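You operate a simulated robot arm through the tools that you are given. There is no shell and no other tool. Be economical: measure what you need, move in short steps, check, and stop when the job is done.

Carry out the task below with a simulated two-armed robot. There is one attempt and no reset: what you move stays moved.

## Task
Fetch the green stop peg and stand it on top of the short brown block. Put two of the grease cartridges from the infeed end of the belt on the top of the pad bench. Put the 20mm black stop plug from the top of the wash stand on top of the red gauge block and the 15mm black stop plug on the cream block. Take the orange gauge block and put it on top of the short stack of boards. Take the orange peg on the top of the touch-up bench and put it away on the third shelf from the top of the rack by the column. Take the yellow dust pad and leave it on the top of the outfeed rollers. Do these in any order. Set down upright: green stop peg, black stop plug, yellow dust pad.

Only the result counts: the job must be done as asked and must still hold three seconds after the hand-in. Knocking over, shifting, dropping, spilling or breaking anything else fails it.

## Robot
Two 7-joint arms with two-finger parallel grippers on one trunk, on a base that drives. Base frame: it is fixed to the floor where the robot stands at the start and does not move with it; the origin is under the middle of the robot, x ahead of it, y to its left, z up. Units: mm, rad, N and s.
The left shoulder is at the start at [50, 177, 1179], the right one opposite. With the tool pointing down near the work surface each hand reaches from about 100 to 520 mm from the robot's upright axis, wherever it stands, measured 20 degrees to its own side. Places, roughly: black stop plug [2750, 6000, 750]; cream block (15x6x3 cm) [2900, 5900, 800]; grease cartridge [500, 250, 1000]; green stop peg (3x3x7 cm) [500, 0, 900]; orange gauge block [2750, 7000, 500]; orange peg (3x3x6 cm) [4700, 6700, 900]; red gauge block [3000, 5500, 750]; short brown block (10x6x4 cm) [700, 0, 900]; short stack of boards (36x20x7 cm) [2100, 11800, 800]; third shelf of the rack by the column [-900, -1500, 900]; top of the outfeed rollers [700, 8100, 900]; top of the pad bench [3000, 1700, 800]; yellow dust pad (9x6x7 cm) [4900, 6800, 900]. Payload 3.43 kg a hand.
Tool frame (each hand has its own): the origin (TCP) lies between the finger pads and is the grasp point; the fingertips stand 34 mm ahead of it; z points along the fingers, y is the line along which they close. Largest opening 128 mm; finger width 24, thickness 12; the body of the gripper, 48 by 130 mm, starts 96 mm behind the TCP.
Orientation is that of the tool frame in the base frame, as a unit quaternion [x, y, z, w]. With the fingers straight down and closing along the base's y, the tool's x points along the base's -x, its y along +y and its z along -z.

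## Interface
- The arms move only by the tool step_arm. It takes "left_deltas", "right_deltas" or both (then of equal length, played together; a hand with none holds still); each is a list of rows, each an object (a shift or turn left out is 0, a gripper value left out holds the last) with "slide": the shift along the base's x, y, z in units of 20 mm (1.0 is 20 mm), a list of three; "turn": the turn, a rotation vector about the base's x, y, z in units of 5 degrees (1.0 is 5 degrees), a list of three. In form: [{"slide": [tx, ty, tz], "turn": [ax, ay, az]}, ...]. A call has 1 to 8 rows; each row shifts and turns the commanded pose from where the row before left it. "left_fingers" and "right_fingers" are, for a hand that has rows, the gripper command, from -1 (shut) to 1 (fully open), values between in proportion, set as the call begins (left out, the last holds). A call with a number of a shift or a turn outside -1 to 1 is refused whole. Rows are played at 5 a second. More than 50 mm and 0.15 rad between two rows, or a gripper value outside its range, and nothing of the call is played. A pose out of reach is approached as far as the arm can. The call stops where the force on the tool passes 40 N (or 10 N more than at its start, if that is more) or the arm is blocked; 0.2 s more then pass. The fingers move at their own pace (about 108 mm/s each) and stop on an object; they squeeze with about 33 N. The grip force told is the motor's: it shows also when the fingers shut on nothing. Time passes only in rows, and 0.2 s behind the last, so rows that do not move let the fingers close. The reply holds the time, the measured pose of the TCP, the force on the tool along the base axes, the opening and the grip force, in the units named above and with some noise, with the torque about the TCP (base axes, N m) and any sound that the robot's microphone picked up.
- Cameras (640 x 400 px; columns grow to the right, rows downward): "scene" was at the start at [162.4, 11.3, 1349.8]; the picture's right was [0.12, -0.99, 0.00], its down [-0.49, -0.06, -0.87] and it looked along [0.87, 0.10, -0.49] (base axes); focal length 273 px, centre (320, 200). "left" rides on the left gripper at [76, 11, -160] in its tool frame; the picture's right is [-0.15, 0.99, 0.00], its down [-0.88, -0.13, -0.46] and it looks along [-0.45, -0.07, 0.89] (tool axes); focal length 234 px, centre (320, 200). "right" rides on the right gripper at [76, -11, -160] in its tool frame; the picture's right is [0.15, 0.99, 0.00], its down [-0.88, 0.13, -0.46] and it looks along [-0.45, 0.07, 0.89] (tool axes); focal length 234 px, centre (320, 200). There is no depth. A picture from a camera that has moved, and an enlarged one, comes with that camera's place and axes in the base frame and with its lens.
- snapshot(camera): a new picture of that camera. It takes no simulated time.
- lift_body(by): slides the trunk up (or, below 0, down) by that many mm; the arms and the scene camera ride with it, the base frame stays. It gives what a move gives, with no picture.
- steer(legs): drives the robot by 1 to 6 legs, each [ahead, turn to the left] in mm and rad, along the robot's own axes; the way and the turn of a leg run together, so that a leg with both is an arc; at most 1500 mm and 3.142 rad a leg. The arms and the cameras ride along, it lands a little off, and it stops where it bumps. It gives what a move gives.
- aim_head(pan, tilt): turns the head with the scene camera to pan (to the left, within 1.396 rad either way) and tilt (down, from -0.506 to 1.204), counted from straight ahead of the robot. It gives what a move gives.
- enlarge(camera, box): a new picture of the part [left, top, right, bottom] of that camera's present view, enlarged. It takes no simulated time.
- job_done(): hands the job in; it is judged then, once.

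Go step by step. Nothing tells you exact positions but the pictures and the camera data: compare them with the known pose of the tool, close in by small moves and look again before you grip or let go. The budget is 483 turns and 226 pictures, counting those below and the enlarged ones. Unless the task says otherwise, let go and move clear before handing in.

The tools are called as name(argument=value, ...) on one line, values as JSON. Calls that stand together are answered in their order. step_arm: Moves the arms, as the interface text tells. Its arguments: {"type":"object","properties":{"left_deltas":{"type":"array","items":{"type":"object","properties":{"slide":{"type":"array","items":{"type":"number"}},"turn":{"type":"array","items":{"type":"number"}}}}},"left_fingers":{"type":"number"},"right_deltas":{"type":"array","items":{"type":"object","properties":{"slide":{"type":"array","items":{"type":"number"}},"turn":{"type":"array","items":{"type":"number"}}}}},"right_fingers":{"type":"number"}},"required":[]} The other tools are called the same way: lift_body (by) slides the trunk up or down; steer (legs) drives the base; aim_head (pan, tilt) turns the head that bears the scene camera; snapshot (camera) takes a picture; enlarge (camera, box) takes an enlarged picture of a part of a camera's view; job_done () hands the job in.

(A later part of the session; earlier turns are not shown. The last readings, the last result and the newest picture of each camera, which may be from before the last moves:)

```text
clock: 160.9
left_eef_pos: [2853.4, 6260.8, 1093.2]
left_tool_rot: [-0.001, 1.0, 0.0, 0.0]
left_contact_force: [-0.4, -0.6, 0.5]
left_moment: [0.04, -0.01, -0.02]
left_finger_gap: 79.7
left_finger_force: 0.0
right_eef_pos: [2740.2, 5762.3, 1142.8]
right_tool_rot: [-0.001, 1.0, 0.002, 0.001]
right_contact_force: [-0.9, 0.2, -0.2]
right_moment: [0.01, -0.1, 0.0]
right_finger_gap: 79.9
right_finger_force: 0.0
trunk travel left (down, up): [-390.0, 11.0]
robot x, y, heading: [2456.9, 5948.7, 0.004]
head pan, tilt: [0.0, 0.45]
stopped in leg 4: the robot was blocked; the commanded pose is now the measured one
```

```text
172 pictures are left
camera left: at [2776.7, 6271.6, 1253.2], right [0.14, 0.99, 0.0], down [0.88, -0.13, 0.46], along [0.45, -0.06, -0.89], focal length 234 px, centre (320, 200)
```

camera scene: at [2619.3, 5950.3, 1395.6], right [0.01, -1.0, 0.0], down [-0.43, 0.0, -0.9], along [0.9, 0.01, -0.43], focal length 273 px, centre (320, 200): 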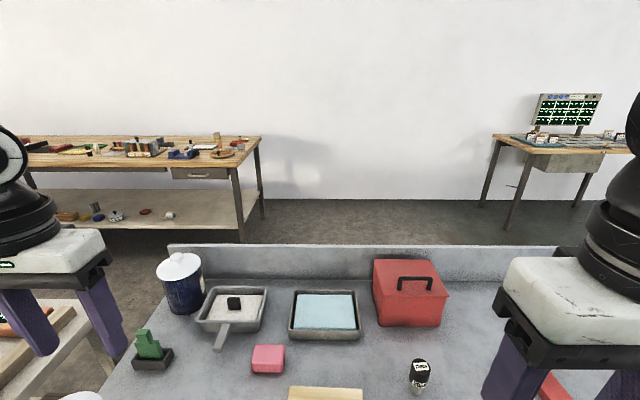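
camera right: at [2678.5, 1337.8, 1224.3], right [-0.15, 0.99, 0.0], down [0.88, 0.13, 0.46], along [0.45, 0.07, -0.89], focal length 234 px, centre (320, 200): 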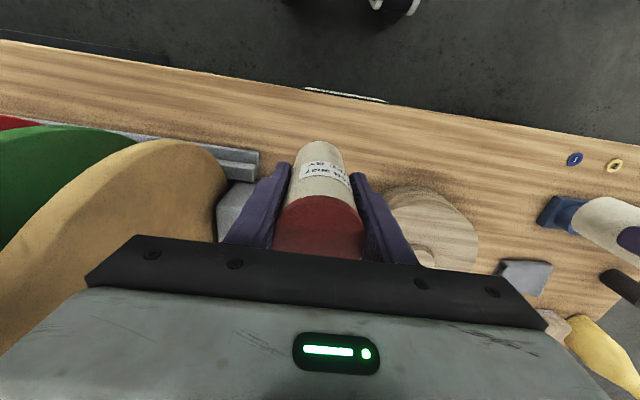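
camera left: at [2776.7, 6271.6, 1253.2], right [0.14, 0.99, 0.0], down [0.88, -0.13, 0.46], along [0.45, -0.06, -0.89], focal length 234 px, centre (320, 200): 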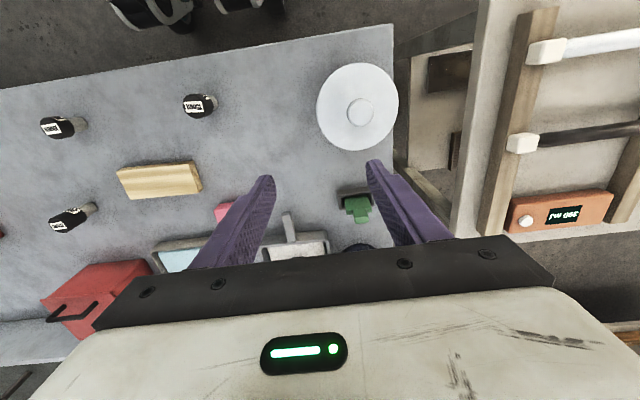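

The base was blocked; I back off slightly and look down at what it touched.

steer(legs=[[-40, 0]])

aim_head(pan=0, tilt=1.15)

snapshot(camera="scene")

```text
clock: 161.8
left_eef_pos: [2815.2, 6259.4, 1093.3]
left_tool_rot: [-0.001, 1.0, 0.0, 0.001]
left_contact_force: [0.0, -0.2, 0.4]
left_moment: [0.01, -0.01, -0.02]
left_finger_gap: 79.9
left_finger_force: 0.0
right_eef_pos: [2699.6, 5761.4, 1142.6]
right_tool_rot: [0.0, 1.0, 0.001, 0.001]
right_contact_force: [-0.2, -0.2, -0.4]
right_moment: [0.04, -0.04, 0.01]
right_finger_gap: 79.9
right_finger_force: 0.1
trunk travel left (down, up): [-390.0, 11.0]
robot x, y, heading: [2416.5, 5945.7, 0.004]
head pan, tilt: [0.0, 0.45]
```

```text
clock: 162.9
left_eef_pos: [2814.3, 6259.8, 1094.1]
left_tool_rot: [-0.002, 1.0, 0.001, -0.001]
left_contact_force: [-0.3, -0.5, -0.3]
left_moment: [-0.01, -0.03, -0.02]
left_finger_gap: 80.3
left_finger_force: 0.1
right_eef_pos: [2702.8, 5762.6, 1142.0]
right_tool_rot: [0.0, 1.0, 0.001, 0.0]
right_contact_force: [-0.6, 0.0, -0.1]
right_moment: [0.0, 0.01, 0.02]
right_finger_gap: 80.0
right_finger_force: 0.0
trunk travel left (down, up): [-390.0, 11.0]
robot x, y, heading: [2418.5, 5947.9, 0.004]
head pan, tilt: [0.0, 1.15]
```

```text
171 pictures are left
camera scene: at [2549.2, 5949.8, 1340.1], right [0.01, -1.0, 0.0], down [-0.91, -0.01, -0.41], along [0.41, 0.0, -0.91], focal length 273 px, centre (320, 200)
```

scene: 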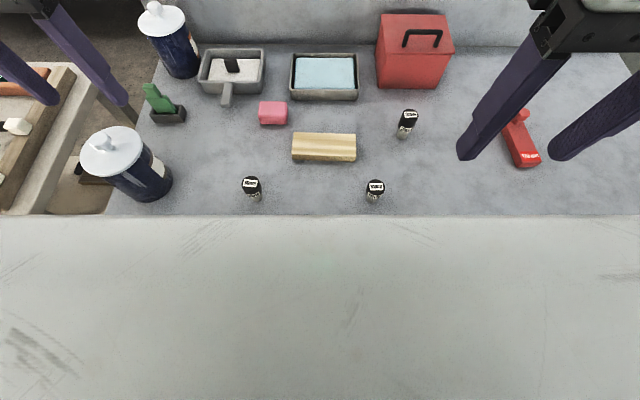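

The table top is nearer z≈812 with front edge x≈2707, so I can stay here and turn instead. I turn right 0.35 to do the 15mm plug with the left hand.

aim_head(pan=0.2, tilt=0.8)

steer(legs=[[0, -0.35]])

snapshot(camera="left")

snapshot(camera="scene")

```text
clock: 163.7
left_eef_pos: [2814.7, 6260.0, 1092.6]
left_tool_rot: [-0.001, 1.0, 0.0, -0.001]
left_contact_force: [0.0, -0.1, -0.3]
left_moment: [0.05, -0.03, 0.01]
left_finger_gap: 80.0
left_finger_force: 0.1
right_eef_pos: [2701.6, 5761.5, 1141.9]
right_tool_rot: [0.0, 1.0, 0.001, -0.001]
right_contact_force: [-0.4, -0.2, 0.4]
right_moment: [0.01, 0.04, -0.02]
right_finger_gap: 80.2
right_finger_force: 0.1
trunk travel left (down, up): [-390.0, 11.0]
robot x, y, heading: [2415.0, 5948.5, 0.006]
head pan, tilt: [0.201, 0.799]
```

```text
clock: 165.2
left_eef_pos: [2898.0, 6100.8, 1093.3]
left_tool_rot: [0.178, 0.984, 0.0, 0.001]
left_contact_force: [-0.6, -0.3, 0.6]
left_moment: [-0.01, -0.03, -0.01]
left_finger_gap: 79.8
left_finger_force: 0.0
right_eef_pos: [2619.2, 5672.5, 1142.9]
right_tool_rot: [0.178, 0.984, 0.001, 0.0]
right_contact_force: [-0.5, 0.3, 0.6]
right_moment: [0.01, -0.01, 0.01]
right_finger_gap: 79.8
right_finger_force: 0.1
trunk travel left (down, up): [-390.0, 11.0]
robot x, y, heading: [2415.6, 5949.9, -0.351]
head pan, tilt: [0.201, 0.799]
```

```text
170 pictures are left
camera left: at [2831.3, 6137.7, 1252.9], right [0.48, 0.88, 0.0], down [0.78, -0.43, 0.46], along [0.4, -0.22, -0.89], focal length 234 px, centre (320, 200)
```

left: 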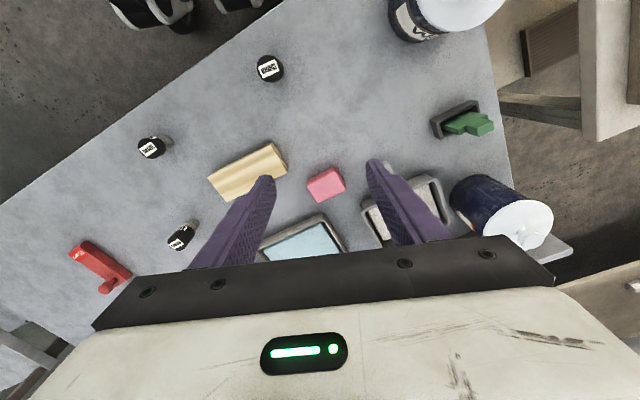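

```text
169 pictures are left
camera scene: at [2564.9, 5912.3, 1365.0], right [-0.15, -0.99, 0.0], down [-0.71, 0.11, -0.7], along [0.69, -0.1, -0.72], focal length 273 px, centre (320, 200)
```

scene: 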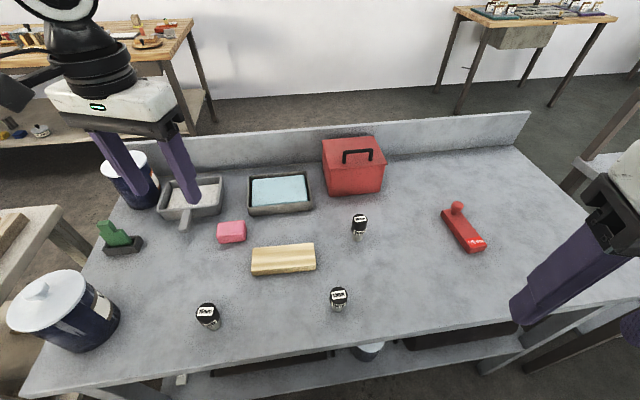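

The 15mm plug is at (2788,6083), top z≈880; table z≈810. I move the left hand over and down.

step_arm(left_deltas=[{"slide": [-1, -0.15, 0]}, {"slide": [-1, -0.15, 0]}, {"slide": [-1, -0.15, 0]}, {"slide": [-1, -0.15, 0]}, {"slide": [-0.75, -0.15, -0.5]}, {"slide": [-0.75, -0.15, -1]}, {"slide": [0, 0, -1]}, {"slide": [0, 0, -1]}])

step_arm(left_deltas=[{"slide": [0, 0, -1]}, {"slide": [0, 0, -1]}, {"slide": [0, 0, -1]}])

snapshot(camera="left")

```text
clock: 167.0
left_eef_pos: [2788.7, 6082.6, 1023.3]
left_tool_rot: [0.177, 0.984, 0.0, 0.001]
left_contact_force: [-0.3, 0.4, 0.3]
left_moment: [-0.01, 0.01, -0.02]
left_finger_gap: 80.2
left_finger_force: 0.0
right_eef_pos: [2618.9, 5674.2, 1142.5]
right_tool_rot: [0.178, 0.984, 0.002, 0.0]
right_contact_force: [0.0, 0.4, -0.5]
right_moment: [-0.03, 0.05, -0.01]
right_finger_gap: 79.9
right_finger_force: 0.0
trunk travel left (down, up): [-390.0, 11.0]
robot x, y, heading: [2417.4, 5948.7, -0.355]
head pan, tilt: [0.201, 0.799]
```

```text
clock: 167.8
left_eef_pos: [2788.9, 6081.9, 962.0]
left_tool_rot: [0.177, 0.984, 0.0, 0.002]
left_contact_force: [-0.8, 0.7, -0.3]
left_moment: [0.0, 0.03, 0.02]
left_finger_gap: 80.2
left_finger_force: 0.2
right_eef_pos: [2618.9, 5674.0, 1142.3]
right_tool_rot: [0.178, 0.984, 0.001, -0.001]
right_contact_force: [-0.4, 0.6, 0.3]
right_moment: [-0.02, -0.01, -0.03]
right_finger_gap: 79.9
right_finger_force: 0.0
trunk travel left (down, up): [-390.0, 11.0]
robot x, y, heading: [2416.8, 5949.7, -0.347]
head pan, tilt: [0.201, 0.799]
```

```text
168 pictures are left
camera left: at [2721.4, 6119.3, 1122.7], right [0.48, 0.88, 0.0], down [0.78, -0.43, 0.46], along [0.4, -0.22, -0.89], focal length 234 px, centre (320, 200)
```

left: 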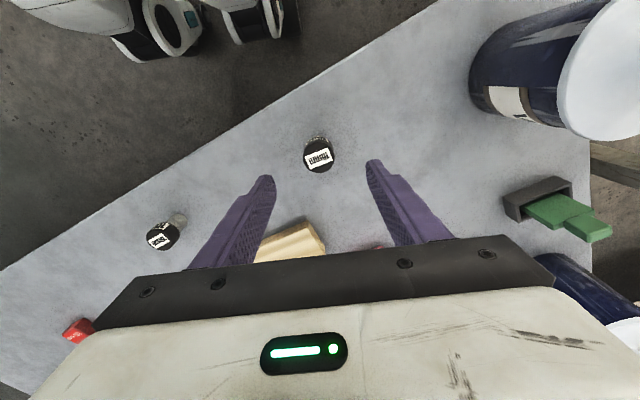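

step_arm(left_deltas=[{"slide": [-0.15, 0, -1]}, {"slide": [0, 0, -1]}, {"slide": [0, 0, -1]}, {"slide": [0, 0, -1]}, {"slide": [0, 0, -1]}, {"slide": [0, 0, -0.15]}])

step_arm(left_deltas=[{"slide": [0, 0, 0]}, {"slide": [0, 0, 0]}, {"slide": [0, 0, 0]}], left_fingers=-1)

snapshot(camera="left")

```text
clock: 169.2
left_eef_pos: [2784.0, 6083.7, 859.9]
left_tool_rot: [0.177, 0.984, 0.0, 0.001]
left_contact_force: [-0.5, 0.1, 0.5]
left_moment: [0.01, -0.01, 0.03]
left_finger_gap: 80.0
left_finger_force: 0.1
right_eef_pos: [2618.8, 5672.7, 1141.7]
right_tool_rot: [0.177, 0.984, 0.001, 0.0]
right_contact_force: [0.3, -0.1, 0.1]
right_moment: [-0.01, 0.0, 0.03]
right_finger_gap: 79.8
right_finger_force: 0.1
trunk travel left (down, up): [-390.0, 11.0]
robot x, y, heading: [2417.9, 5948.2, -0.348]
head pan, tilt: [0.201, 0.799]
```

```text
clock: 170.0
left_eef_pos: [2784.4, 6084.5, 861.1]
left_tool_rot: [0.176, 0.984, 0.0, 0.001]
left_contact_force: [-1.2, -0.5, -0.4]
left_moment: [-0.01, 0.0, 0.0]
left_finger_gap: 32.7
left_finger_force: 33.2
right_eef_pos: [2618.2, 5673.9, 1143.0]
right_tool_rot: [0.178, 0.984, 0.001, 0.0]
right_contact_force: [-0.6, 0.0, 0.2]
right_moment: [0.02, -0.02, 0.01]
right_finger_gap: 79.8
right_finger_force: 0.1
trunk travel left (down, up): [-390.0, 11.0]
robot x, y, heading: [2415.9, 5943.9, -0.348]
head pan, tilt: [0.201, 0.799]
```

```text
167 pictures are left
camera left: at [2716.8, 6121.2, 1020.0], right [0.48, 0.88, 0.0], down [0.78, -0.43, 0.46], along [0.4, -0.22, -0.89], focal length 234 px, centre (320, 200)
```

left: 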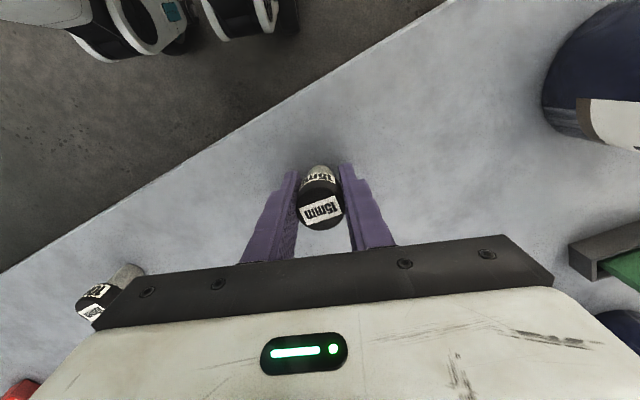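

Gripped. I lift and move over the cream block.

step_arm(left_deltas=[{"slide": [0, 0, 1]}, {"slide": [0, 0, 1]}, {"slide": [0, 0, 1]}, {"slide": [0, 0, 1]}, {"slide": [0.5, -0.5, 1]}, {"slide": [1, -1, 0]}, {"slide": [1, -1, 0]}, {"slide": [1, -1, 0]}])

step_arm(left_deltas=[{"slide": [1, -1, 0]}, {"slide": [0.7, -1, 0]}, {"slide": [0.5, -1, 0]}, {"slide": [0, -0.4, 0]}])

snapshot(camera="left")

enlarge(camera="scene", box=[210, 170, 370, 320])

```text
clock: 171.8
left_eef_pos: [2857.0, 6014.2, 959.0]
left_tool_rot: [0.176, 0.984, 0.0, 0.0]
left_contact_force: [-0.2, -0.1, -0.2]
left_moment: [0.02, 0.03, 0.0]
left_finger_gap: 32.6
left_finger_force: 33.5
right_eef_pos: [2618.7, 5673.2, 1143.1]
right_tool_rot: [0.177, 0.984, 0.001, -0.001]
right_contact_force: [0.2, -0.4, 0.3]
right_moment: [0.0, -0.02, -0.02]
right_finger_gap: 80.1
right_finger_force: 0.0
trunk travel left (down, up): [-390.0, 11.0]
robot x, y, heading: [2419.3, 5947.1, -0.357]
head pan, tilt: [0.201, 0.799]
```

```text
clock: 172.8
left_eef_pos: [2899.6, 5947.7, 963.4]
left_tool_rot: [0.176, 0.984, -0.002, 0.002]
left_contact_force: [-0.8, 0.4, -2.0]
left_moment: [-0.02, 0.0, -0.02]
left_finger_gap: 33.1
left_finger_force: 32.9
left hand out of reach, approached as far as the arm can: row 4
right_eef_pos: [2619.1, 5673.1, 1143.6]
right_tool_rot: [0.178, 0.984, 0.001, 0.001]
right_contact_force: [-0.3, -0.5, 0.2]
right_moment: [0.02, 0.02, 0.0]
right_finger_gap: 80.0
right_finger_force: 0.0
trunk travel left (down, up): [-390.0, 11.0]
robot x, y, heading: [2419.4, 5949.0, -0.357]
head pan, tilt: [0.201, 0.799]
```

```text
166 pictures are left
camera left: at [2831.0, 5985.3, 1122.0], right [0.48, 0.88, 0.0], down [0.78, -0.43, 0.46], along [0.4, -0.22, -0.89], focal length 234 px, centre (320, 200)
```

left: 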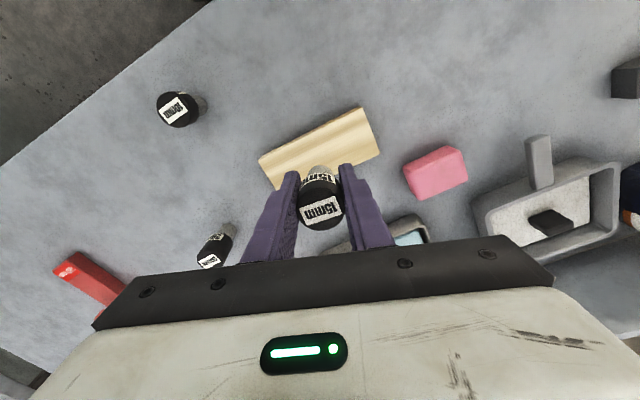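

```text
2.67 times, centred on (290, 245) of scene
camera zoom: at [2564.9, 5912.9, 1365.0], right [-0.15, -0.99, 0.0], down [-0.71, 0.11, -0.7], along [0.69, -0.1, -0.72], focal length 729 px, centre (400, 80)
```

zoom: 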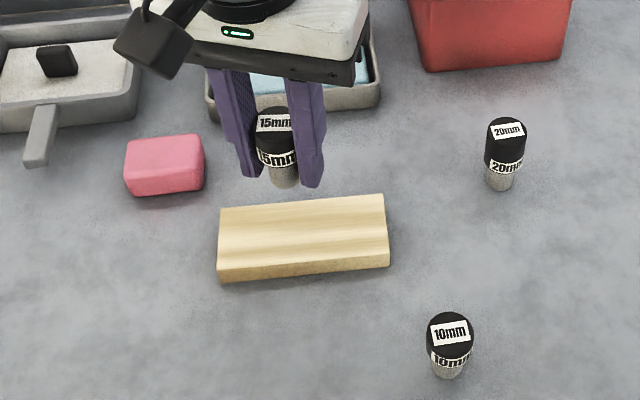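

Directly above the cream block centre. I lower.

step_arm(left_deltas=[{"slide": [0, 0, -1]}, {"slide": [0, 0, -1]}, {"slide": [0, 0, -1]}, {"slide": [0, 0, -0.3]}])

step_arm(left_deltas=[{"slide": [0, 0, -0.1]}, {"slide": [0, 0, -0.1]}])

enlarge(camera="scene", box=[240, 200, 340, 280])

```text
clock: 173.8
left_eef_pos: [2894.7, 5975.4, 911.0]
left_tool_rot: [0.177, 0.984, 0.0, 0.001]
left_contact_force: [-0.2, 0.5, -0.9]
left_moment: [0.0, -0.02, 0.01]
left_finger_gap: 33.1
left_finger_force: 33.6
left hand out of reach, approached as far as the arm can: row 1, 2, 3
right_eef_pos: [2617.7, 5673.9, 1143.8]
right_tool_rot: [0.178, 0.984, 0.001, 0.0]
right_contact_force: [0.2, 0.0, 0.7]
right_moment: [-0.01, 0.01, 0.0]
right_finger_gap: 80.0
right_finger_force: 0.1
trunk travel left (down, up): [-390.0, 11.0]
robot x, y, heading: [2414.1, 5946.7, -0.357]
head pan, tilt: [0.201, 0.799]
```

```text
clock: 174.4
left_eef_pos: [2892.3, 5977.0, 907.0]
left_tool_rot: [0.177, 0.984, 0.0, 0.001]
left_contact_force: [0.1, 0.0, -1.6]
left_moment: [0.03, 0.02, 0.0]
left_finger_gap: 32.8
left_finger_force: 32.6
left hand out of reach, approached as far as the arm can: row 1
right_eef_pos: [2618.0, 5674.5, 1142.9]
right_tool_rot: [0.178, 0.984, 0.002, 0.0]
right_contact_force: [0.7, 0.4, 0.2]
right_moment: [0.01, 0.0, 0.0]
right_finger_gap: 80.0
right_finger_force: 0.1
trunk travel left (down, up): [-390.0, 11.0]
robot x, y, heading: [2414.8, 5949.5, -0.354]
head pan, tilt: [0.201, 0.799]
```

```text
5.00 times, centred on (290, 240) of scene
camera zoom: at [2565.1, 5912.8, 1364.9], right [-0.15, -0.99, 0.0], down [-0.71, 0.11, -0.7], along [0.69, -0.1, -0.72], focal length 1366 px, centre (470, 0)
```

zoom: 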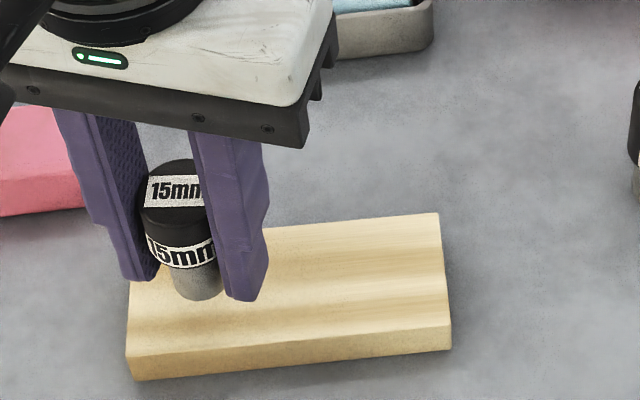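

The arm is at its reach limit; I raise the hand and lower the trunk to gain reach.

step_arm(left_deltas=[{"slide": [0, 0, 1]}, {"slide": [0, 0, 1]}, {"slide": [0, 0, 1]}, {"slide": [0, 0, 1]}, {"slide": [0, 0, 1]}, {"slide": [0, 0, 1]}, {"slide": [0, 0, 0.5]}])

lift_body(by=-120)

step_arm(left_deltas=[{"slide": [0.1, -0.7, 0]}, {"slide": [0.1, -0.7, 0]}])

```text
clock: 176.0
left_eef_pos: [2892.8, 5978.9, 1037.9]
left_tool_rot: [0.177, 0.984, 0.0, 0.0]
left_contact_force: [0.1, -0.2, -0.8]
left_moment: [0.0, 0.02, 0.01]
left_finger_gap: 32.9
left_finger_force: 33.0
right_eef_pos: [2619.4, 5673.3, 1143.6]
right_tool_rot: [0.177, 0.984, 0.001, 0.0]
right_contact_force: [-0.3, 0.3, -0.2]
right_moment: [-0.01, 0.01, 0.01]
right_finger_gap: 80.1
right_finger_force: 0.0
trunk travel left (down, up): [-390.0, 11.0]
robot x, y, heading: [2416.1, 5946.5, -0.355]
head pan, tilt: [0.201, 0.799]
```

```text
clock: 177.5
left_eef_pos: [2893.6, 5977.3, 918.4]
left_tool_rot: [0.178, 0.984, 0.0, 0.001]
left_contact_force: [0.2, 0.8, -0.4]
left_moment: [0.01, 0.0, 0.03]
left_finger_gap: 32.7
left_finger_force: 32.7
right_eef_pos: [2619.6, 5674.3, 1022.0]
right_tool_rot: [0.178, 0.984, 0.0, 0.0]
right_contact_force: [0.5, 0.1, 0.1]
right_moment: [-0.03, -0.02, -0.01]
right_finger_gap: 79.9
right_finger_force: 0.1
trunk travel left (down, up): [-270.0, 131.0]
robot x, y, heading: [2417.2, 5947.1, -0.348]
head pan, tilt: [0.201, 0.799]
```

```text
clock: 178.1
left_eef_pos: [2896.9, 5948.2, 916.5]
left_tool_rot: [0.176, 0.984, 0.001, 0.0]
left_contact_force: [1.0, -0.4, -0.2]
left_moment: [-0.02, -0.01, 0.03]
left_finger_gap: 32.9
left_finger_force: 32.9
right_eef_pos: [2619.1, 5674.4, 1022.3]
right_tool_rot: [0.177, 0.984, 0.001, 0.0]
right_contact_force: [-0.1, 0.4, 0.4]
right_moment: [-0.01, 0.02, 0.0]
right_finger_gap: 80.1
right_finger_force: 0.1
trunk travel left (down, up): [-270.0, 131.0]
robot x, y, heading: [2418.6, 5946.5, -0.353]
head pan, tilt: [0.201, 0.799]
```

Reach is fine now at (2897,5948). I lower in small steps to contact.

step_arm(left_deltas=[{"slide": [0, 0, -0.5]}, {"slide": [0, 0, -0.5]}, {"slide": [0, 0, -0.1]}, {"slide": [0, 0, -0.1]}])

step_arm(left_deltas=[{"slide": [0, 0, -0.08]}, {"slide": [0, 0, -0.08]}])

```text
clock: 179.1
left_eef_pos: [2897.2, 5948.8, 893.3]
left_tool_rot: [0.177, 0.984, 0.0, 0.002]
left_contact_force: [-1.0, -0.1, -1.1]
left_moment: [-0.01, 0.02, 0.02]
left_finger_gap: 32.8
left_finger_force: 33.2
right_eef_pos: [2619.3, 5675.5, 1023.5]
right_tool_rot: [0.178, 0.984, 0.001, 0.001]
right_contact_force: [0.9, -0.4, -0.4]
right_moment: [-0.03, 0.03, 0.01]
right_finger_gap: 79.5
right_finger_force: 0.1
trunk travel left (down, up): [-270.0, 131.0]
robot x, y, heading: [2418.1, 5948.6, -0.351]
head pan, tilt: [0.201, 0.799]
```

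```text
clock: 179.7
left_eef_pos: [2897.3, 5948.9, 890.2]
left_tool_rot: [0.177, 0.984, 0.001, 0.001]
left_contact_force: [-0.5, 0.3, -1.5]
left_moment: [0.03, 0.0, 0.02]
left_finger_gap: 32.8
left_finger_force: 32.7
right_eef_pos: [2618.4, 5674.4, 1023.1]
right_tool_rot: [0.178, 0.984, 0.0, 0.001]
right_contact_force: [0.4, 0.5, -1.1]
right_moment: [0.0, -0.03, 0.0]
right_finger_gap: 80.0
right_finger_force: 0.0
trunk travel left (down, up): [-270.0, 131.0]
robot x, y, heading: [2418.5, 5952.7, -0.355]
head pan, tilt: [0.201, 0.799]
```

step_arm(left_deltas=[{"slide": [0, 0, -0.08]}, {"slide": [0, 0, -0.08]}, {"slide": [0, 0, -0.08]}])

enlarge(camera="scene", box=[220, 120, 350, 220])

```text
clock: 180.5
left_eef_pos: [2896.2, 5948.5, 887.3]
left_tool_rot: [0.177, 0.984, 0.001, 0.0]
left_contact_force: [-0.3, 0.0, -1.1]
left_moment: [0.02, 0.01, -0.01]
left_finger_gap: 32.9
left_finger_force: 33.1
right_eef_pos: [2619.6, 5674.8, 1023.3]
right_tool_rot: [0.178, 0.984, 0.001, 0.0]
right_contact_force: [0.2, 0.0, -0.7]
right_moment: [0.0, 0.02, 0.0]
right_finger_gap: 80.1
right_finger_force: 0.1
trunk travel left (down, up): [-270.0, 131.0]
robot x, y, heading: [2418.5, 5949.3, -0.352]
head pan, tilt: [0.201, 0.799]
```

```text
4.00 times, centred on (285, 170) of scene
camera zoom: at [2565.1, 5912.7, 1244.9], right [-0.15, -0.99, 0.0], down [-0.71, 0.11, -0.7], along [0.69, -0.1, -0.72], focal length 1093 px, centre (460, 320)
```

zoom: 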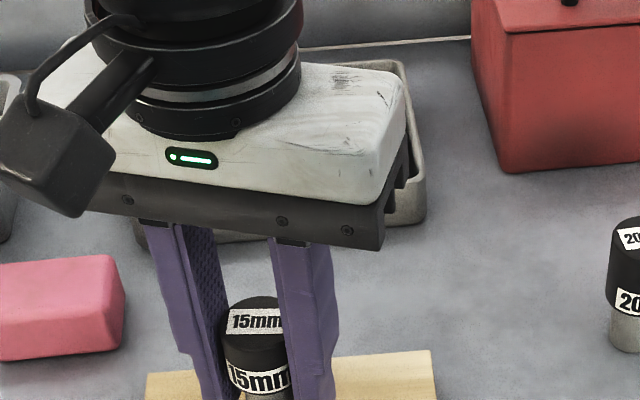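

step_arm(left_deltas=[{"slide": [0, 0, -0.08]}, {"slide": [0, 0, -0.08]}])

enlarge(camera="scene", box=[220, 180, 350, 260])

```text
clock: 181.1
left_eef_pos: [2896.1, 5949.7, 882.4]
left_tool_rot: [0.178, 0.984, 0.001, 0.001]
left_contact_force: [0.1, -0.3, -1.3]
left_moment: [-0.01, -0.01, 0.01]
left_finger_gap: 33.1
left_finger_force: 33.1
right_eef_pos: [2618.1, 5674.0, 1022.6]
right_tool_rot: [0.178, 0.984, 0.002, 0.001]
right_contact_force: [-0.2, 0.4, 0.7]
right_moment: [-0.01, 0.0, 0.04]
right_finger_gap: 80.3
right_finger_force: 0.1
trunk travel left (down, up): [-270.0, 131.0]
robot x, y, heading: [2415.7, 5950.8, -0.356]
head pan, tilt: [0.201, 0.799]
```

```text
4.92 times, centred on (285, 220) of scene
camera zoom: at [2565.1, 5912.8, 1244.9], right [-0.15, -0.99, 0.0], down [-0.71, 0.11, -0.7], along [0.69, -0.1, -0.72], focal length 1345 px, centre (492, 102)
```

zoom: 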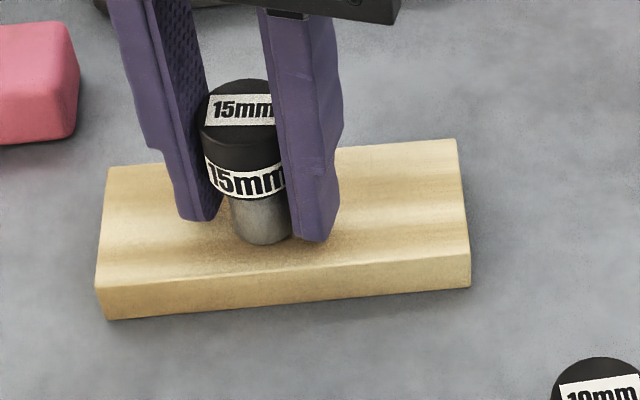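

step_arm(left_deltas=[{"slide": [0, 0, -0.08]}, {"slide": [0, 0, -0.08]}])

step_arm(left_deltas=[{"slide": [0, 0, -0.06]}, {"slide": [0, 0, -0.06]}])

```text
clock: 181.7
left_eef_pos: [2896.4, 5948.5, 881.8]
left_tool_rot: [0.176, 0.984, 0.0, 0.002]
left_contact_force: [1.7, 2.8, 7.6]
left_moment: [0.15, -0.01, 0.01]
left_finger_gap: 33.1
left_finger_force: 33.3
right_eef_pos: [2618.8, 5674.3, 1023.0]
right_tool_rot: [0.178, 0.984, 0.001, 0.0]
right_contact_force: [0.3, 0.3, 0.0]
right_moment: [0.02, -0.01, 0.0]
right_finger_gap: 79.8
right_finger_force: 0.1
trunk travel left (down, up): [-270.0, 131.0]
robot x, y, heading: [2418.0, 5946.2, -0.349]
head pan, tilt: [0.201, 0.799]
```

```text
clock: 182.3
left_eef_pos: [2896.7, 5948.8, 880.2]
left_tool_rot: [0.175, 0.984, -0.001, 0.004]
left_contact_force: [2.0, 5.9, 24.1]
left_moment: [0.21, -0.12, 0.07]
left_finger_gap: 33.4
left_finger_force: 33.1
right_eef_pos: [2618.1, 5674.4, 1023.5]
right_tool_rot: [0.178, 0.984, 0.0, 0.001]
right_contact_force: [0.7, -0.2, 0.4]
right_moment: [0.02, 0.0, 0.0]
right_finger_gap: 79.9
right_finger_force: 0.0
trunk travel left (down, up): [-270.0, 131.0]
robot x, y, heading: [2417.1, 5948.8, -0.353]
head pan, tilt: [0.201, 0.799]
```

Contact. I ease up and release.

step_arm(left_deltas=[{"slide": [0, 0, 0.1]}, {"slide": [0, 0, 0]}])

step_arm(left_deltas=[{"slide": [0, 0, 0]}, {"slide": [0, 0, 0]}], left_fingers=-0.2)

step_arm(left_deltas=[{"slide": [0, 0, 0.5]}, {"slide": [0, 0, 1]}, {"slide": [0, 0, 1]}, {"slide": [0, 0, 1]}, {"slide": [0, 0, 1]}, {"slide": [0, 0, 1]}, {"slide": [0, 0, 1]}, {"slide": [0, 0, 1]}])

snapshot(camera="scene")

```text
clock: 182.9
left_eef_pos: [2895.5, 5949.4, 879.0]
left_tool_rot: [0.177, 0.984, -0.001, 0.001]
left_contact_force: [5.0, 0.1, 15.5]
left_moment: [-0.02, -0.18, 0.03]
left_finger_gap: 32.6
left_finger_force: 33.3
right_eef_pos: [2616.0, 5673.9, 1022.5]
right_tool_rot: [0.178, 0.984, 0.0, 0.001]
right_contact_force: [0.1, 0.5, -0.8]
right_moment: [0.02, -0.02, 0.0]
right_finger_gap: 80.3
right_finger_force: 0.1
trunk travel left (down, up): [-270.0, 131.0]
robot x, y, heading: [2414.7, 5945.8, -0.355]
head pan, tilt: [0.201, 0.799]
```

```text
clock: 183.5
left_eef_pos: [2896.9, 5948.8, 878.7]
left_tool_rot: [0.178, 0.984, 0.001, 0.001]
left_contact_force: [-1.1, -0.4, 0.5]
left_moment: [0.0, 0.01, 0.03]
left_finger_gap: 50.9
left_finger_force: 0.2
right_eef_pos: [2618.2, 5674.1, 1022.8]
right_tool_rot: [0.178, 0.984, 0.001, 0.001]
right_contact_force: [0.2, 0.3, -0.5]
right_moment: [-0.04, -0.01, 0.02]
right_finger_gap: 80.0
right_finger_force: 0.1
trunk travel left (down, up): [-270.0, 131.0]
robot x, y, heading: [2417.9, 5949.1, -0.352]
head pan, tilt: [0.201, 0.799]
```

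```text
clock: 185.3
left_eef_pos: [2898.6, 5947.8, 1029.8]
left_tool_rot: [0.177, 0.984, 0.0, 0.001]
left_contact_force: [0.3, -0.9, -0.1]
left_moment: [0.02, 0.0, -0.01]
left_finger_gap: 51.1
left_finger_force: 0.0
right_eef_pos: [2618.6, 5674.2, 1023.6]
right_tool_rot: [0.178, 0.984, 0.001, 0.0]
right_contact_force: [1.1, -0.4, 0.2]
right_moment: [0.04, 0.01, 0.03]
right_finger_gap: 80.2
right_finger_force: 0.1
trunk travel left (down, up): [-270.0, 131.0]
robot x, y, heading: [2415.5, 5946.7, -0.352]
head pan, tilt: [0.201, 0.799]
```

```text
161 pictures are left
camera scene: at [2565.0, 5912.7, 1245.0], right [-0.15, -0.99, 0.0], down [-0.71, 0.11, -0.7], along [0.69, -0.1, -0.72], focal length 273 px, centre (320, 200)
```

scene: 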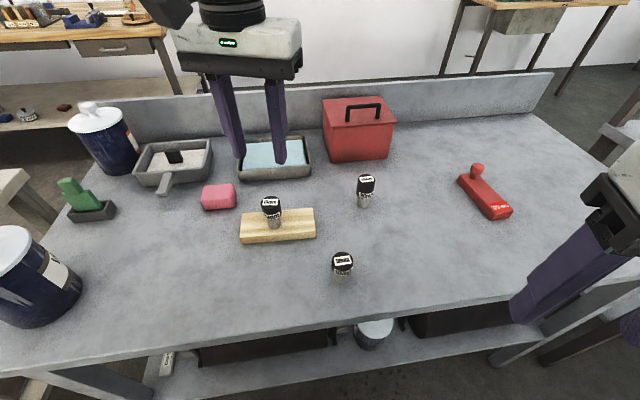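

The 15mm plug stands on the cream block. Now I turn left to bring the right shoulder toward the 20mm plug at about (2962,5761).

steer(legs=[[0, 0.95]])

aim_head(pan=-0.6, tilt=0.75)

snapshot(camera="scene")

snapshot(camera="right")

```text
clock: 188.2
left_eef_pos: [2685.0, 6348.7, 1028.2]
left_tool_rot: [-0.307, 0.952, 0.001, 0.0]
left_contact_force: [0.1, -0.4, -0.4]
left_moment: [0.01, -0.04, -0.02]
left_finger_gap: 51.4
left_finger_force: 0.0
right_eef_pos: [2758.2, 5961.3, 1023.5]
right_tool_rot: [-0.305, 0.952, 0.0, 0.0]
right_contact_force: [0.2, 0.2, -0.2]
right_moment: [0.03, 0.0, -0.01]
right_finger_gap: 80.0
right_finger_force: 0.0
trunk travel left (down, up): [-270.0, 131.0]
robot x, y, heading: [2412.2, 5948.3, 0.619]
head pan, tilt: [0.201, 0.799]
```

```text
clock: 189.3
left_eef_pos: [2686.2, 6347.1, 1028.2]
left_tool_rot: [-0.306, 0.952, -0.001, 0.0]
left_contact_force: [0.4, -1.0, 0.4]
left_moment: [-0.01, 0.0, -0.01]
left_finger_gap: 51.1
left_finger_force: 0.0
right_eef_pos: [2757.3, 5962.5, 1022.9]
right_tool_rot: [-0.305, 0.952, 0.001, 0.0]
right_contact_force: [0.0, 0.7, 0.7]
right_moment: [0.02, 0.05, 0.02]
right_finger_gap: 79.8
right_finger_force: 0.1
trunk travel left (down, up): [-270.0, 131.0]
robot x, y, heading: [2417.2, 5941.7, 0.624]
head pan, tilt: [-0.6, 0.75]
```

```text
160 pictures are left
camera scene: at [2559.2, 5992.1, 1248.9], right [0.03, -1.0, 0.0], down [-0.68, -0.02, -0.73], along [0.73, 0.02, -0.68], focal length 273 px, centre (320, 200)
```

scene: 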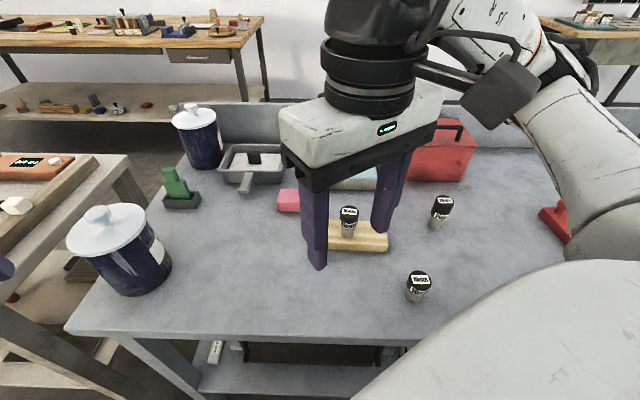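

```text
159 pictures are left
camera right: at [2701.9, 5907.5, 1181.9], right [-0.69, 0.72, 0.0], down [0.64, 0.62, 0.46], along [0.33, 0.32, -0.89], focal length 234 px, centre (320, 200)
```

right: 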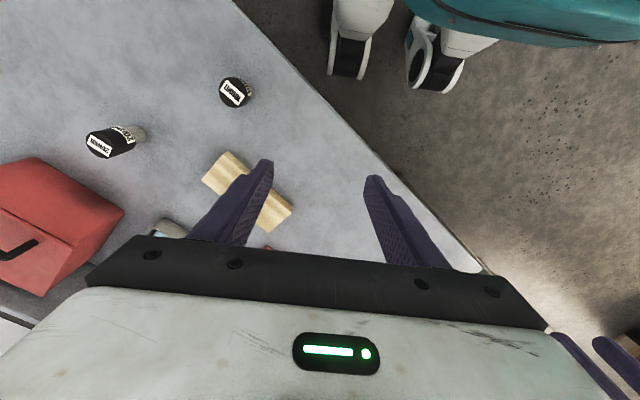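

step_arm(right_deltas=[{"slide": [1, -1, 0]}, {"slide": [1, -1, 0]}, {"slide": [1, -1, 0]}, {"slide": [1, -1, 0]}, {"slide": [1, -1, 0]}, {"slide": [1, -1, 0]}, {"slide": [1, -1, 0]}, {"slide": [1, -1, 0]}])

step_arm(right_deltas=[{"slide": [1, -1, 0]}, {"slide": [1, -1, 0]}, {"slide": [0, -0.1, -1]}, {"slide": [0, 0, -1]}, {"slide": [0, 0, -1]}])

snapshot(camera="right")

```text
clock: 191.1
left_eef_pos: [2685.8, 6347.7, 1029.5]
left_tool_rot: [-0.306, 0.952, 0.001, 0.0]
left_contact_force: [-0.8, -0.4, 0.9]
left_moment: [0.02, 0.03, 0.02]
left_finger_gap: 51.1
left_finger_force: 0.0
right_eef_pos: [2917.9, 5800.7, 1022.3]
right_tool_rot: [-0.306, 0.952, 0.0, 0.0]
right_contact_force: [0.7, -0.9, -0.4]
right_moment: [0.01, -0.01, -0.02]
right_finger_gap: 80.2
right_finger_force: 0.0
trunk travel left (down, up): [-270.0, 131.0]
robot x, y, heading: [2414.2, 5949.4, 0.623]
head pan, tilt: [-0.6, 0.75]
```

```text
clock: 192.3
left_eef_pos: [2687.0, 6347.5, 1028.6]
left_tool_rot: [-0.306, 0.952, 0.0, -0.001]
left_contact_force: [-0.1, -0.4, -0.1]
left_moment: [-0.02, 0.03, -0.02]
left_finger_gap: 51.3
left_finger_force: 0.1
right_eef_pos: [2957.0, 5758.5, 962.9]
right_tool_rot: [-0.305, 0.952, 0.0, 0.001]
right_contact_force: [0.1, -0.3, -0.9]
right_moment: [0.04, 0.03, 0.0]
right_finger_gap: 80.1
right_finger_force: 0.1
trunk travel left (down, up): [-270.0, 131.0]
robot x, y, heading: [2418.1, 5949.3, 0.621]
head pan, tilt: [-0.6, 0.75]
```

```text
158 pictures are left
camera right: at [2901.5, 5703.8, 1121.9], right [-0.69, 0.72, 0.0], down [0.64, 0.62, 0.46], along [0.33, 0.32, -0.89], focal length 234 px, centre (320, 200)
```

right: 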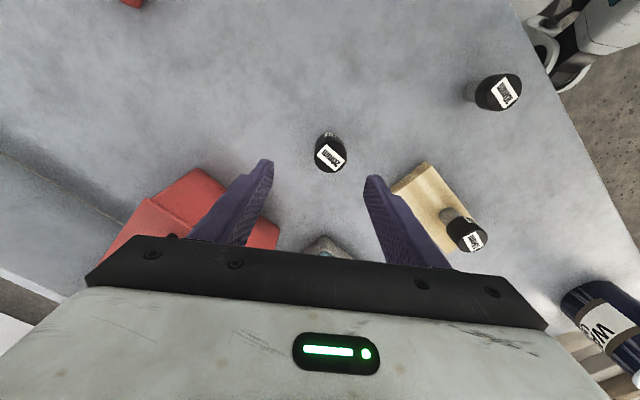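

step_arm(right_deltas=[{"slide": [-0.5, 0.1, -1]}, {"slide": [0, 0, -1]}, {"slide": [0, 0, -1]}])

snapshot(camera="right")

```text
clock: 193.1
left_eef_pos: [2686.7, 6347.8, 1028.6]
left_tool_rot: [-0.306, 0.952, 0.0, 0.0]
left_contact_force: [0.1, -0.3, 0.2]
left_moment: [-0.05, -0.02, 0.0]
left_finger_gap: 51.3
left_finger_force: 0.0
right_eef_pos: [2948.7, 5760.0, 901.8]
right_tool_rot: [-0.305, 0.952, 0.001, -0.001]
right_contact_force: [-0.6, 0.0, -0.8]
right_moment: [0.01, 0.0, -0.02]
right_finger_gap: 79.8
right_finger_force: 0.1
trunk travel left (down, up): [-270.0, 131.0]
robot x, y, heading: [2414.7, 5950.8, 0.629]
head pan, tilt: [-0.6, 0.75]
```

```text
157 pictures are left
camera right: at [2892.3, 5706.1, 1061.3], right [-0.69, 0.72, 0.0], down [0.64, 0.62, 0.46], along [0.33, 0.32, -0.89], focal length 234 px, centre (320, 200)
```

right: 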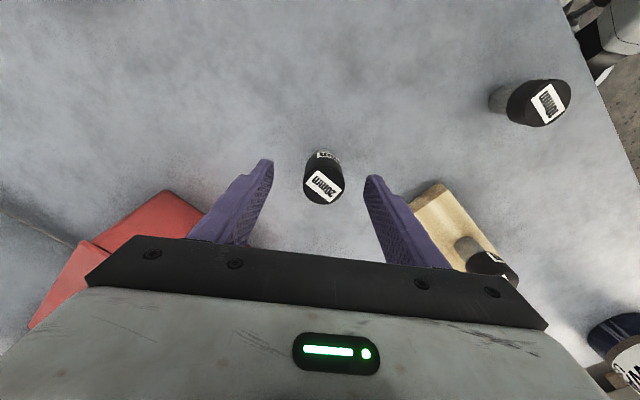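

step_arm(right_deltas=[{"slide": [-0.05, 0.05, -1]}, {"slide": [0, 0, -1]}, {"slide": [0, 0, 0]}])

step_arm(right_deltas=[{"slide": [0, 0, 0]}, {"slide": [0, 0, 0]}, {"slide": [0, 0, 0]}], right_fingers=-1)

snapshot(camera="right")

```text
clock: 193.9
left_eef_pos: [2685.7, 6348.4, 1029.1]
left_tool_rot: [-0.307, 0.952, 0.0, 0.0]
left_contact_force: [0.7, 0.5, -0.1]
left_moment: [-0.02, 0.01, -0.01]
left_finger_gap: 51.0
left_finger_force: 0.1
right_eef_pos: [2947.6, 5764.3, 862.8]
right_tool_rot: [-0.305, 0.952, 0.001, 0.0]
right_contact_force: [0.4, 0.6, -0.4]
right_moment: [0.03, -0.01, 0.02]
right_finger_gap: 80.2
right_finger_force: 0.0
trunk travel left (down, up): [-270.0, 131.0]
robot x, y, heading: [2415.3, 5948.3, 0.625]
head pan, tilt: [-0.6, 0.75]
```

```text
clock: 194.7
left_eef_pos: [2686.0, 6346.6, 1028.9]
left_tool_rot: [-0.307, 0.952, 0.0, -0.001]
left_contact_force: [-0.5, 0.7, 0.0]
left_moment: [-0.01, 0.04, 0.01]
left_finger_gap: 51.1
left_finger_force: 0.1
right_eef_pos: [2948.4, 5763.7, 863.1]
right_tool_rot: [-0.305, 0.952, 0.001, 0.0]
right_contact_force: [0.0, -0.7, 0.2]
right_moment: [-0.02, -0.02, -0.03]
right_finger_gap: 32.7
right_finger_force: 32.9
trunk travel left (down, up): [-270.0, 131.0]
robot x, y, heading: [2416.1, 5946.6, 0.625]
head pan, tilt: [-0.6, 0.75]
```

```text
156 pictures are left
camera right: at [2891.6, 5709.1, 1022.0], right [-0.69, 0.72, 0.0], down [0.64, 0.62, 0.46], along [0.33, 0.32, -0.89], focal length 234 px, centre (320, 200)
```

right: 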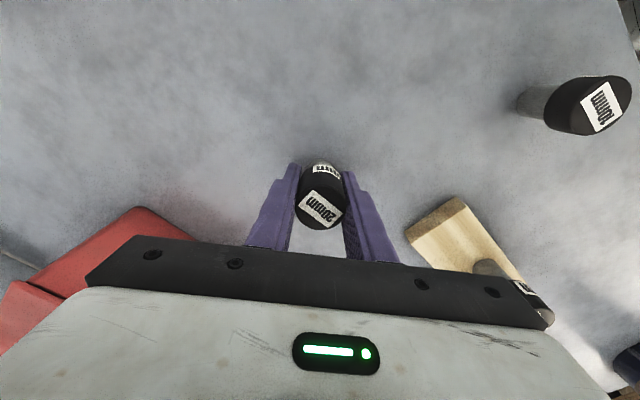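

Gripped. I lift, then reposition the base toward the red gauge block.

step_arm(right_deltas=[{"slide": [0, 0, 1]}, {"slide": [0, 0, 1]}, {"slide": [0, 0, 1]}, {"slide": [0, 0, 1]}, {"slide": [0, 0, 1]}, {"slide": [0, 0, 1]}, {"slide": [0, 0, 1]}, {"slide": [0, 0, 1]}])

steer(legs=[[-200, 0], [0, -1.42], [211, 0], [0, 1.35]])

snapshot(camera="right")

snapshot(camera="scene")

```text
clock: 196.5
left_eef_pos: [2685.7, 6348.0, 1029.4]
left_tool_rot: [-0.307, 0.952, 0.0, -0.001]
left_contact_force: [-0.2, 0.3, -0.4]
left_moment: [0.01, 0.06, 0.01]
left_finger_gap: 51.2
left_finger_force: 0.0
right_eef_pos: [2946.6, 5756.0, 1010.3]
right_tool_rot: [-0.296, 0.955, 0.007, -0.003]
right_contact_force: [0.4, 0.1, -0.9]
right_moment: [0.01, 0.0, -0.02]
right_finger_gap: 33.0
right_finger_force: 33.0
right hand out of reach, approached as far as the arm can: row 8
trunk travel left (down, up): [-270.0, 131.0]
robot x, y, heading: [2418.0, 5949.2, 0.631]
head pan, tilt: [-0.6, 0.75]
```

```text
clock: 206.1
left_eef_pos: [2700.5, 6065.5, 1030.7]
left_tool_rot: [-0.277, 0.961, 0.001, 0.0]
left_contact_force: [-0.1, -0.5, 0.6]
left_moment: [-0.01, 0.02, 0.01]
left_finger_gap: 51.2
left_finger_force: 0.0
right_eef_pos: [2924.0, 5457.0, 1010.6]
right_tool_rot: [-0.266, 0.964, 0.006, -0.002]
right_contact_force: [0.0, 1.2, -1.4]
right_moment: [-0.01, 0.04, 0.01]
right_finger_gap: 32.7
right_finger_force: 32.9
trunk travel left (down, up): [-270.0, 131.0]
robot x, y, heading: [2411.3, 5681.4, 0.564]
head pan, tilt: [-0.6, 0.75]
```

```text
155 pictures are left
camera right: at [2866.2, 5406.3, 1169.3], right [-0.63, 0.77, 0.01], down [0.69, 0.56, 0.46], along [0.35, 0.3, -0.89], focal length 234 px, centre (320, 200)
```

right: 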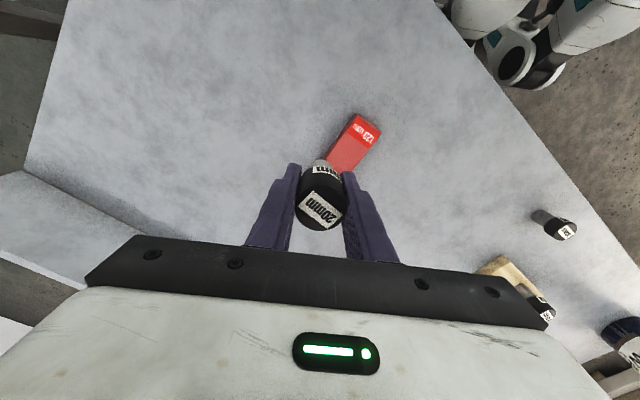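

```text
154 pictures are left
camera scene: at [2553.1, 5717.0, 1248.9], right [-0.04, -1.0, 0.0], down [-0.68, 0.02, -0.73], along [0.73, -0.03, -0.68], focal length 273 px, centre (320, 200)
```

scene: 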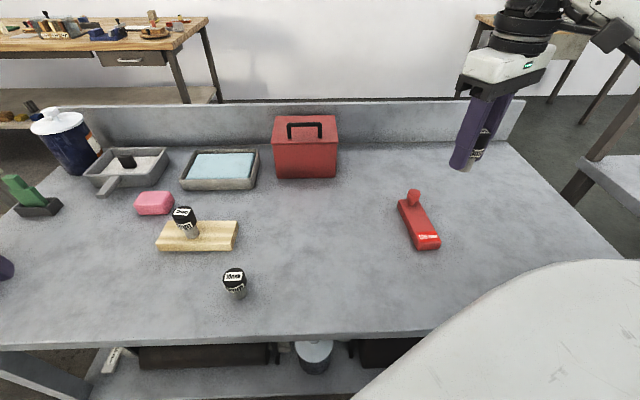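

The bar's flat runs about (2870–2950, 5500). I move above (2905,5500) and check.

step_arm(right_deltas=[{"slide": [-0.35, 0.7, -0.5]}, {"slide": [-0.3, 0.7, -0.5]}, {"slide": [-0.3, 0.75, -1]}, {"slide": [0, 0, -1]}])

enlarge(camera="right", box=[240, 80, 400, 230])

enlarge(camera="scene", box=[370, 130, 500, 260])

```text
clock: 207.1
left_eef_pos: [2700.9, 6065.1, 1028.9]
left_tool_rot: [-0.277, 0.961, 0.0, -0.001]
left_contact_force: [-0.5, 0.3, 0.0]
left_moment: [0.04, -0.01, 0.02]
left_finger_gap: 51.0
left_finger_force: 0.0
right_eef_pos: [2904.4, 5499.7, 948.7]
right_tool_rot: [-0.266, 0.964, 0.006, -0.001]
right_contact_force: [-0.2, -0.7, -1.2]
right_moment: [0.04, -0.01, -0.01]
right_finger_gap: 32.9
right_finger_force: 33.6
trunk travel left (down, up): [-270.0, 131.0]
robot x, y, heading: [2405.7, 5679.1, 0.563]
head pan, tilt: [-0.6, 0.75]
```

```text
2.67 times, centred on (320, 155) of right
camera zoom: at [2846.0, 5449.1, 1107.3], right [-0.63, 0.77, 0.01], down [0.69, 0.56, 0.46], along [0.35, 0.3, -0.89], focal length 624 px, centre (320, 320)
```

zoom: 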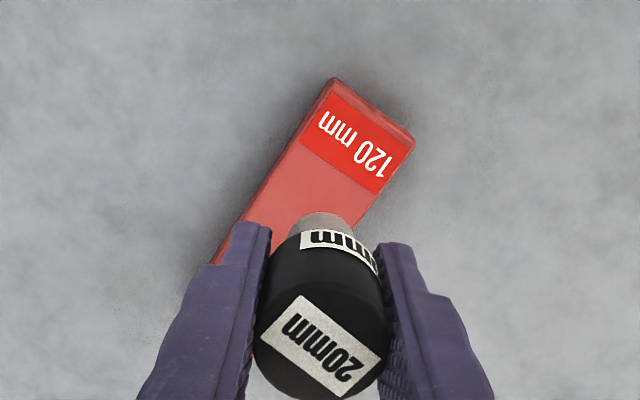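

```text
3.08 times, centred on (435, 195) of scene
camera zoom: at [2553.1, 5716.8, 1249.0], right [-0.04, -1.0, 0.0], down [-0.68, 0.02, -0.73], along [0.73, -0.03, -0.68], focal length 841 px, centre (-34, 215)
```

zoom: 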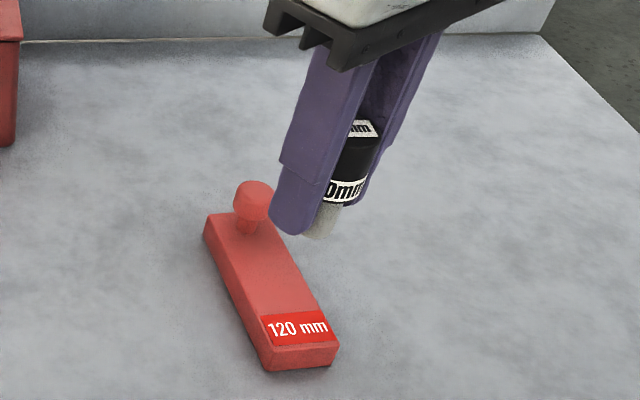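

The bar spans y≈±23 around 5500. I shift to x≈2914 and lower.

step_arm(right_deltas=[{"slide": [0.5, 0.05, -1]}, {"slide": [0, 0, -1]}, {"slide": [0, 0, -0.7]}])

enlarge(camera="scene", box=[370, 130, 500, 260])

enlarge(camera="right", box=[240, 80, 400, 230])

```text
clock: 207.9
left_eef_pos: [2701.7, 6064.1, 1029.9]
left_tool_rot: [-0.278, 0.961, 0.001, 0.0]
left_contact_force: [0.1, 1.0, -0.4]
left_moment: [0.0, -0.01, 0.0]
left_finger_gap: 51.1
left_finger_force: 0.1
right_eef_pos: [2915.9, 5499.9, 895.5]
right_tool_rot: [-0.267, 0.964, 0.006, -0.002]
right_contact_force: [0.4, -0.4, -1.3]
right_moment: [-0.02, -0.01, 0.0]
right_finger_gap: 33.0
right_finger_force: 33.5
trunk travel left (down, up): [-270.0, 131.0]
robot x, y, heading: [2408.2, 5682.1, 0.562]
head pan, tilt: [-0.6, 0.75]
```

```text
3.08 times, centred on (435, 195) of scene
camera zoom: at [2553.2, 5716.9, 1248.9], right [-0.04, -1.0, 0.0], down [-0.68, 0.02, -0.73], along [0.73, -0.03, -0.68], focal length 841 px, centre (-34, 215)
```

zoom: 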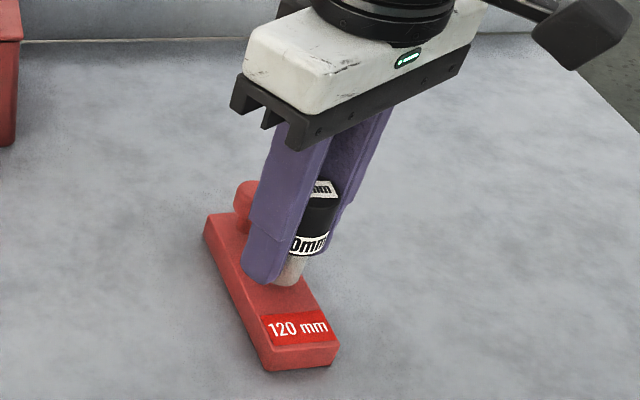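

```text
2.67 times, centred on (320, 155) of right
camera zoom: at [2856.9, 5450.4, 1054.5], right [-0.63, 0.77, 0.01], down [0.69, 0.56, 0.46], along [0.35, 0.3, -0.89], focal length 624 px, centre (320, 320)
```

zoom: 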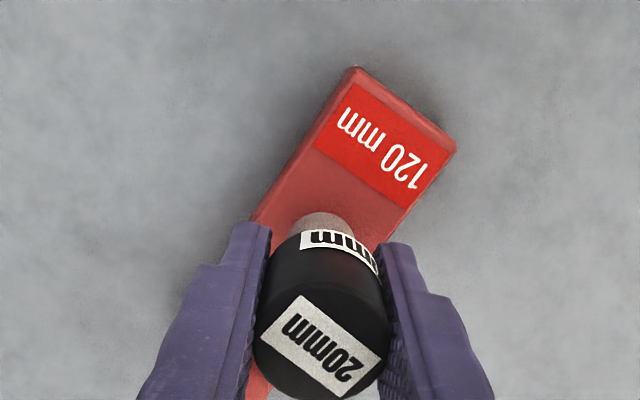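

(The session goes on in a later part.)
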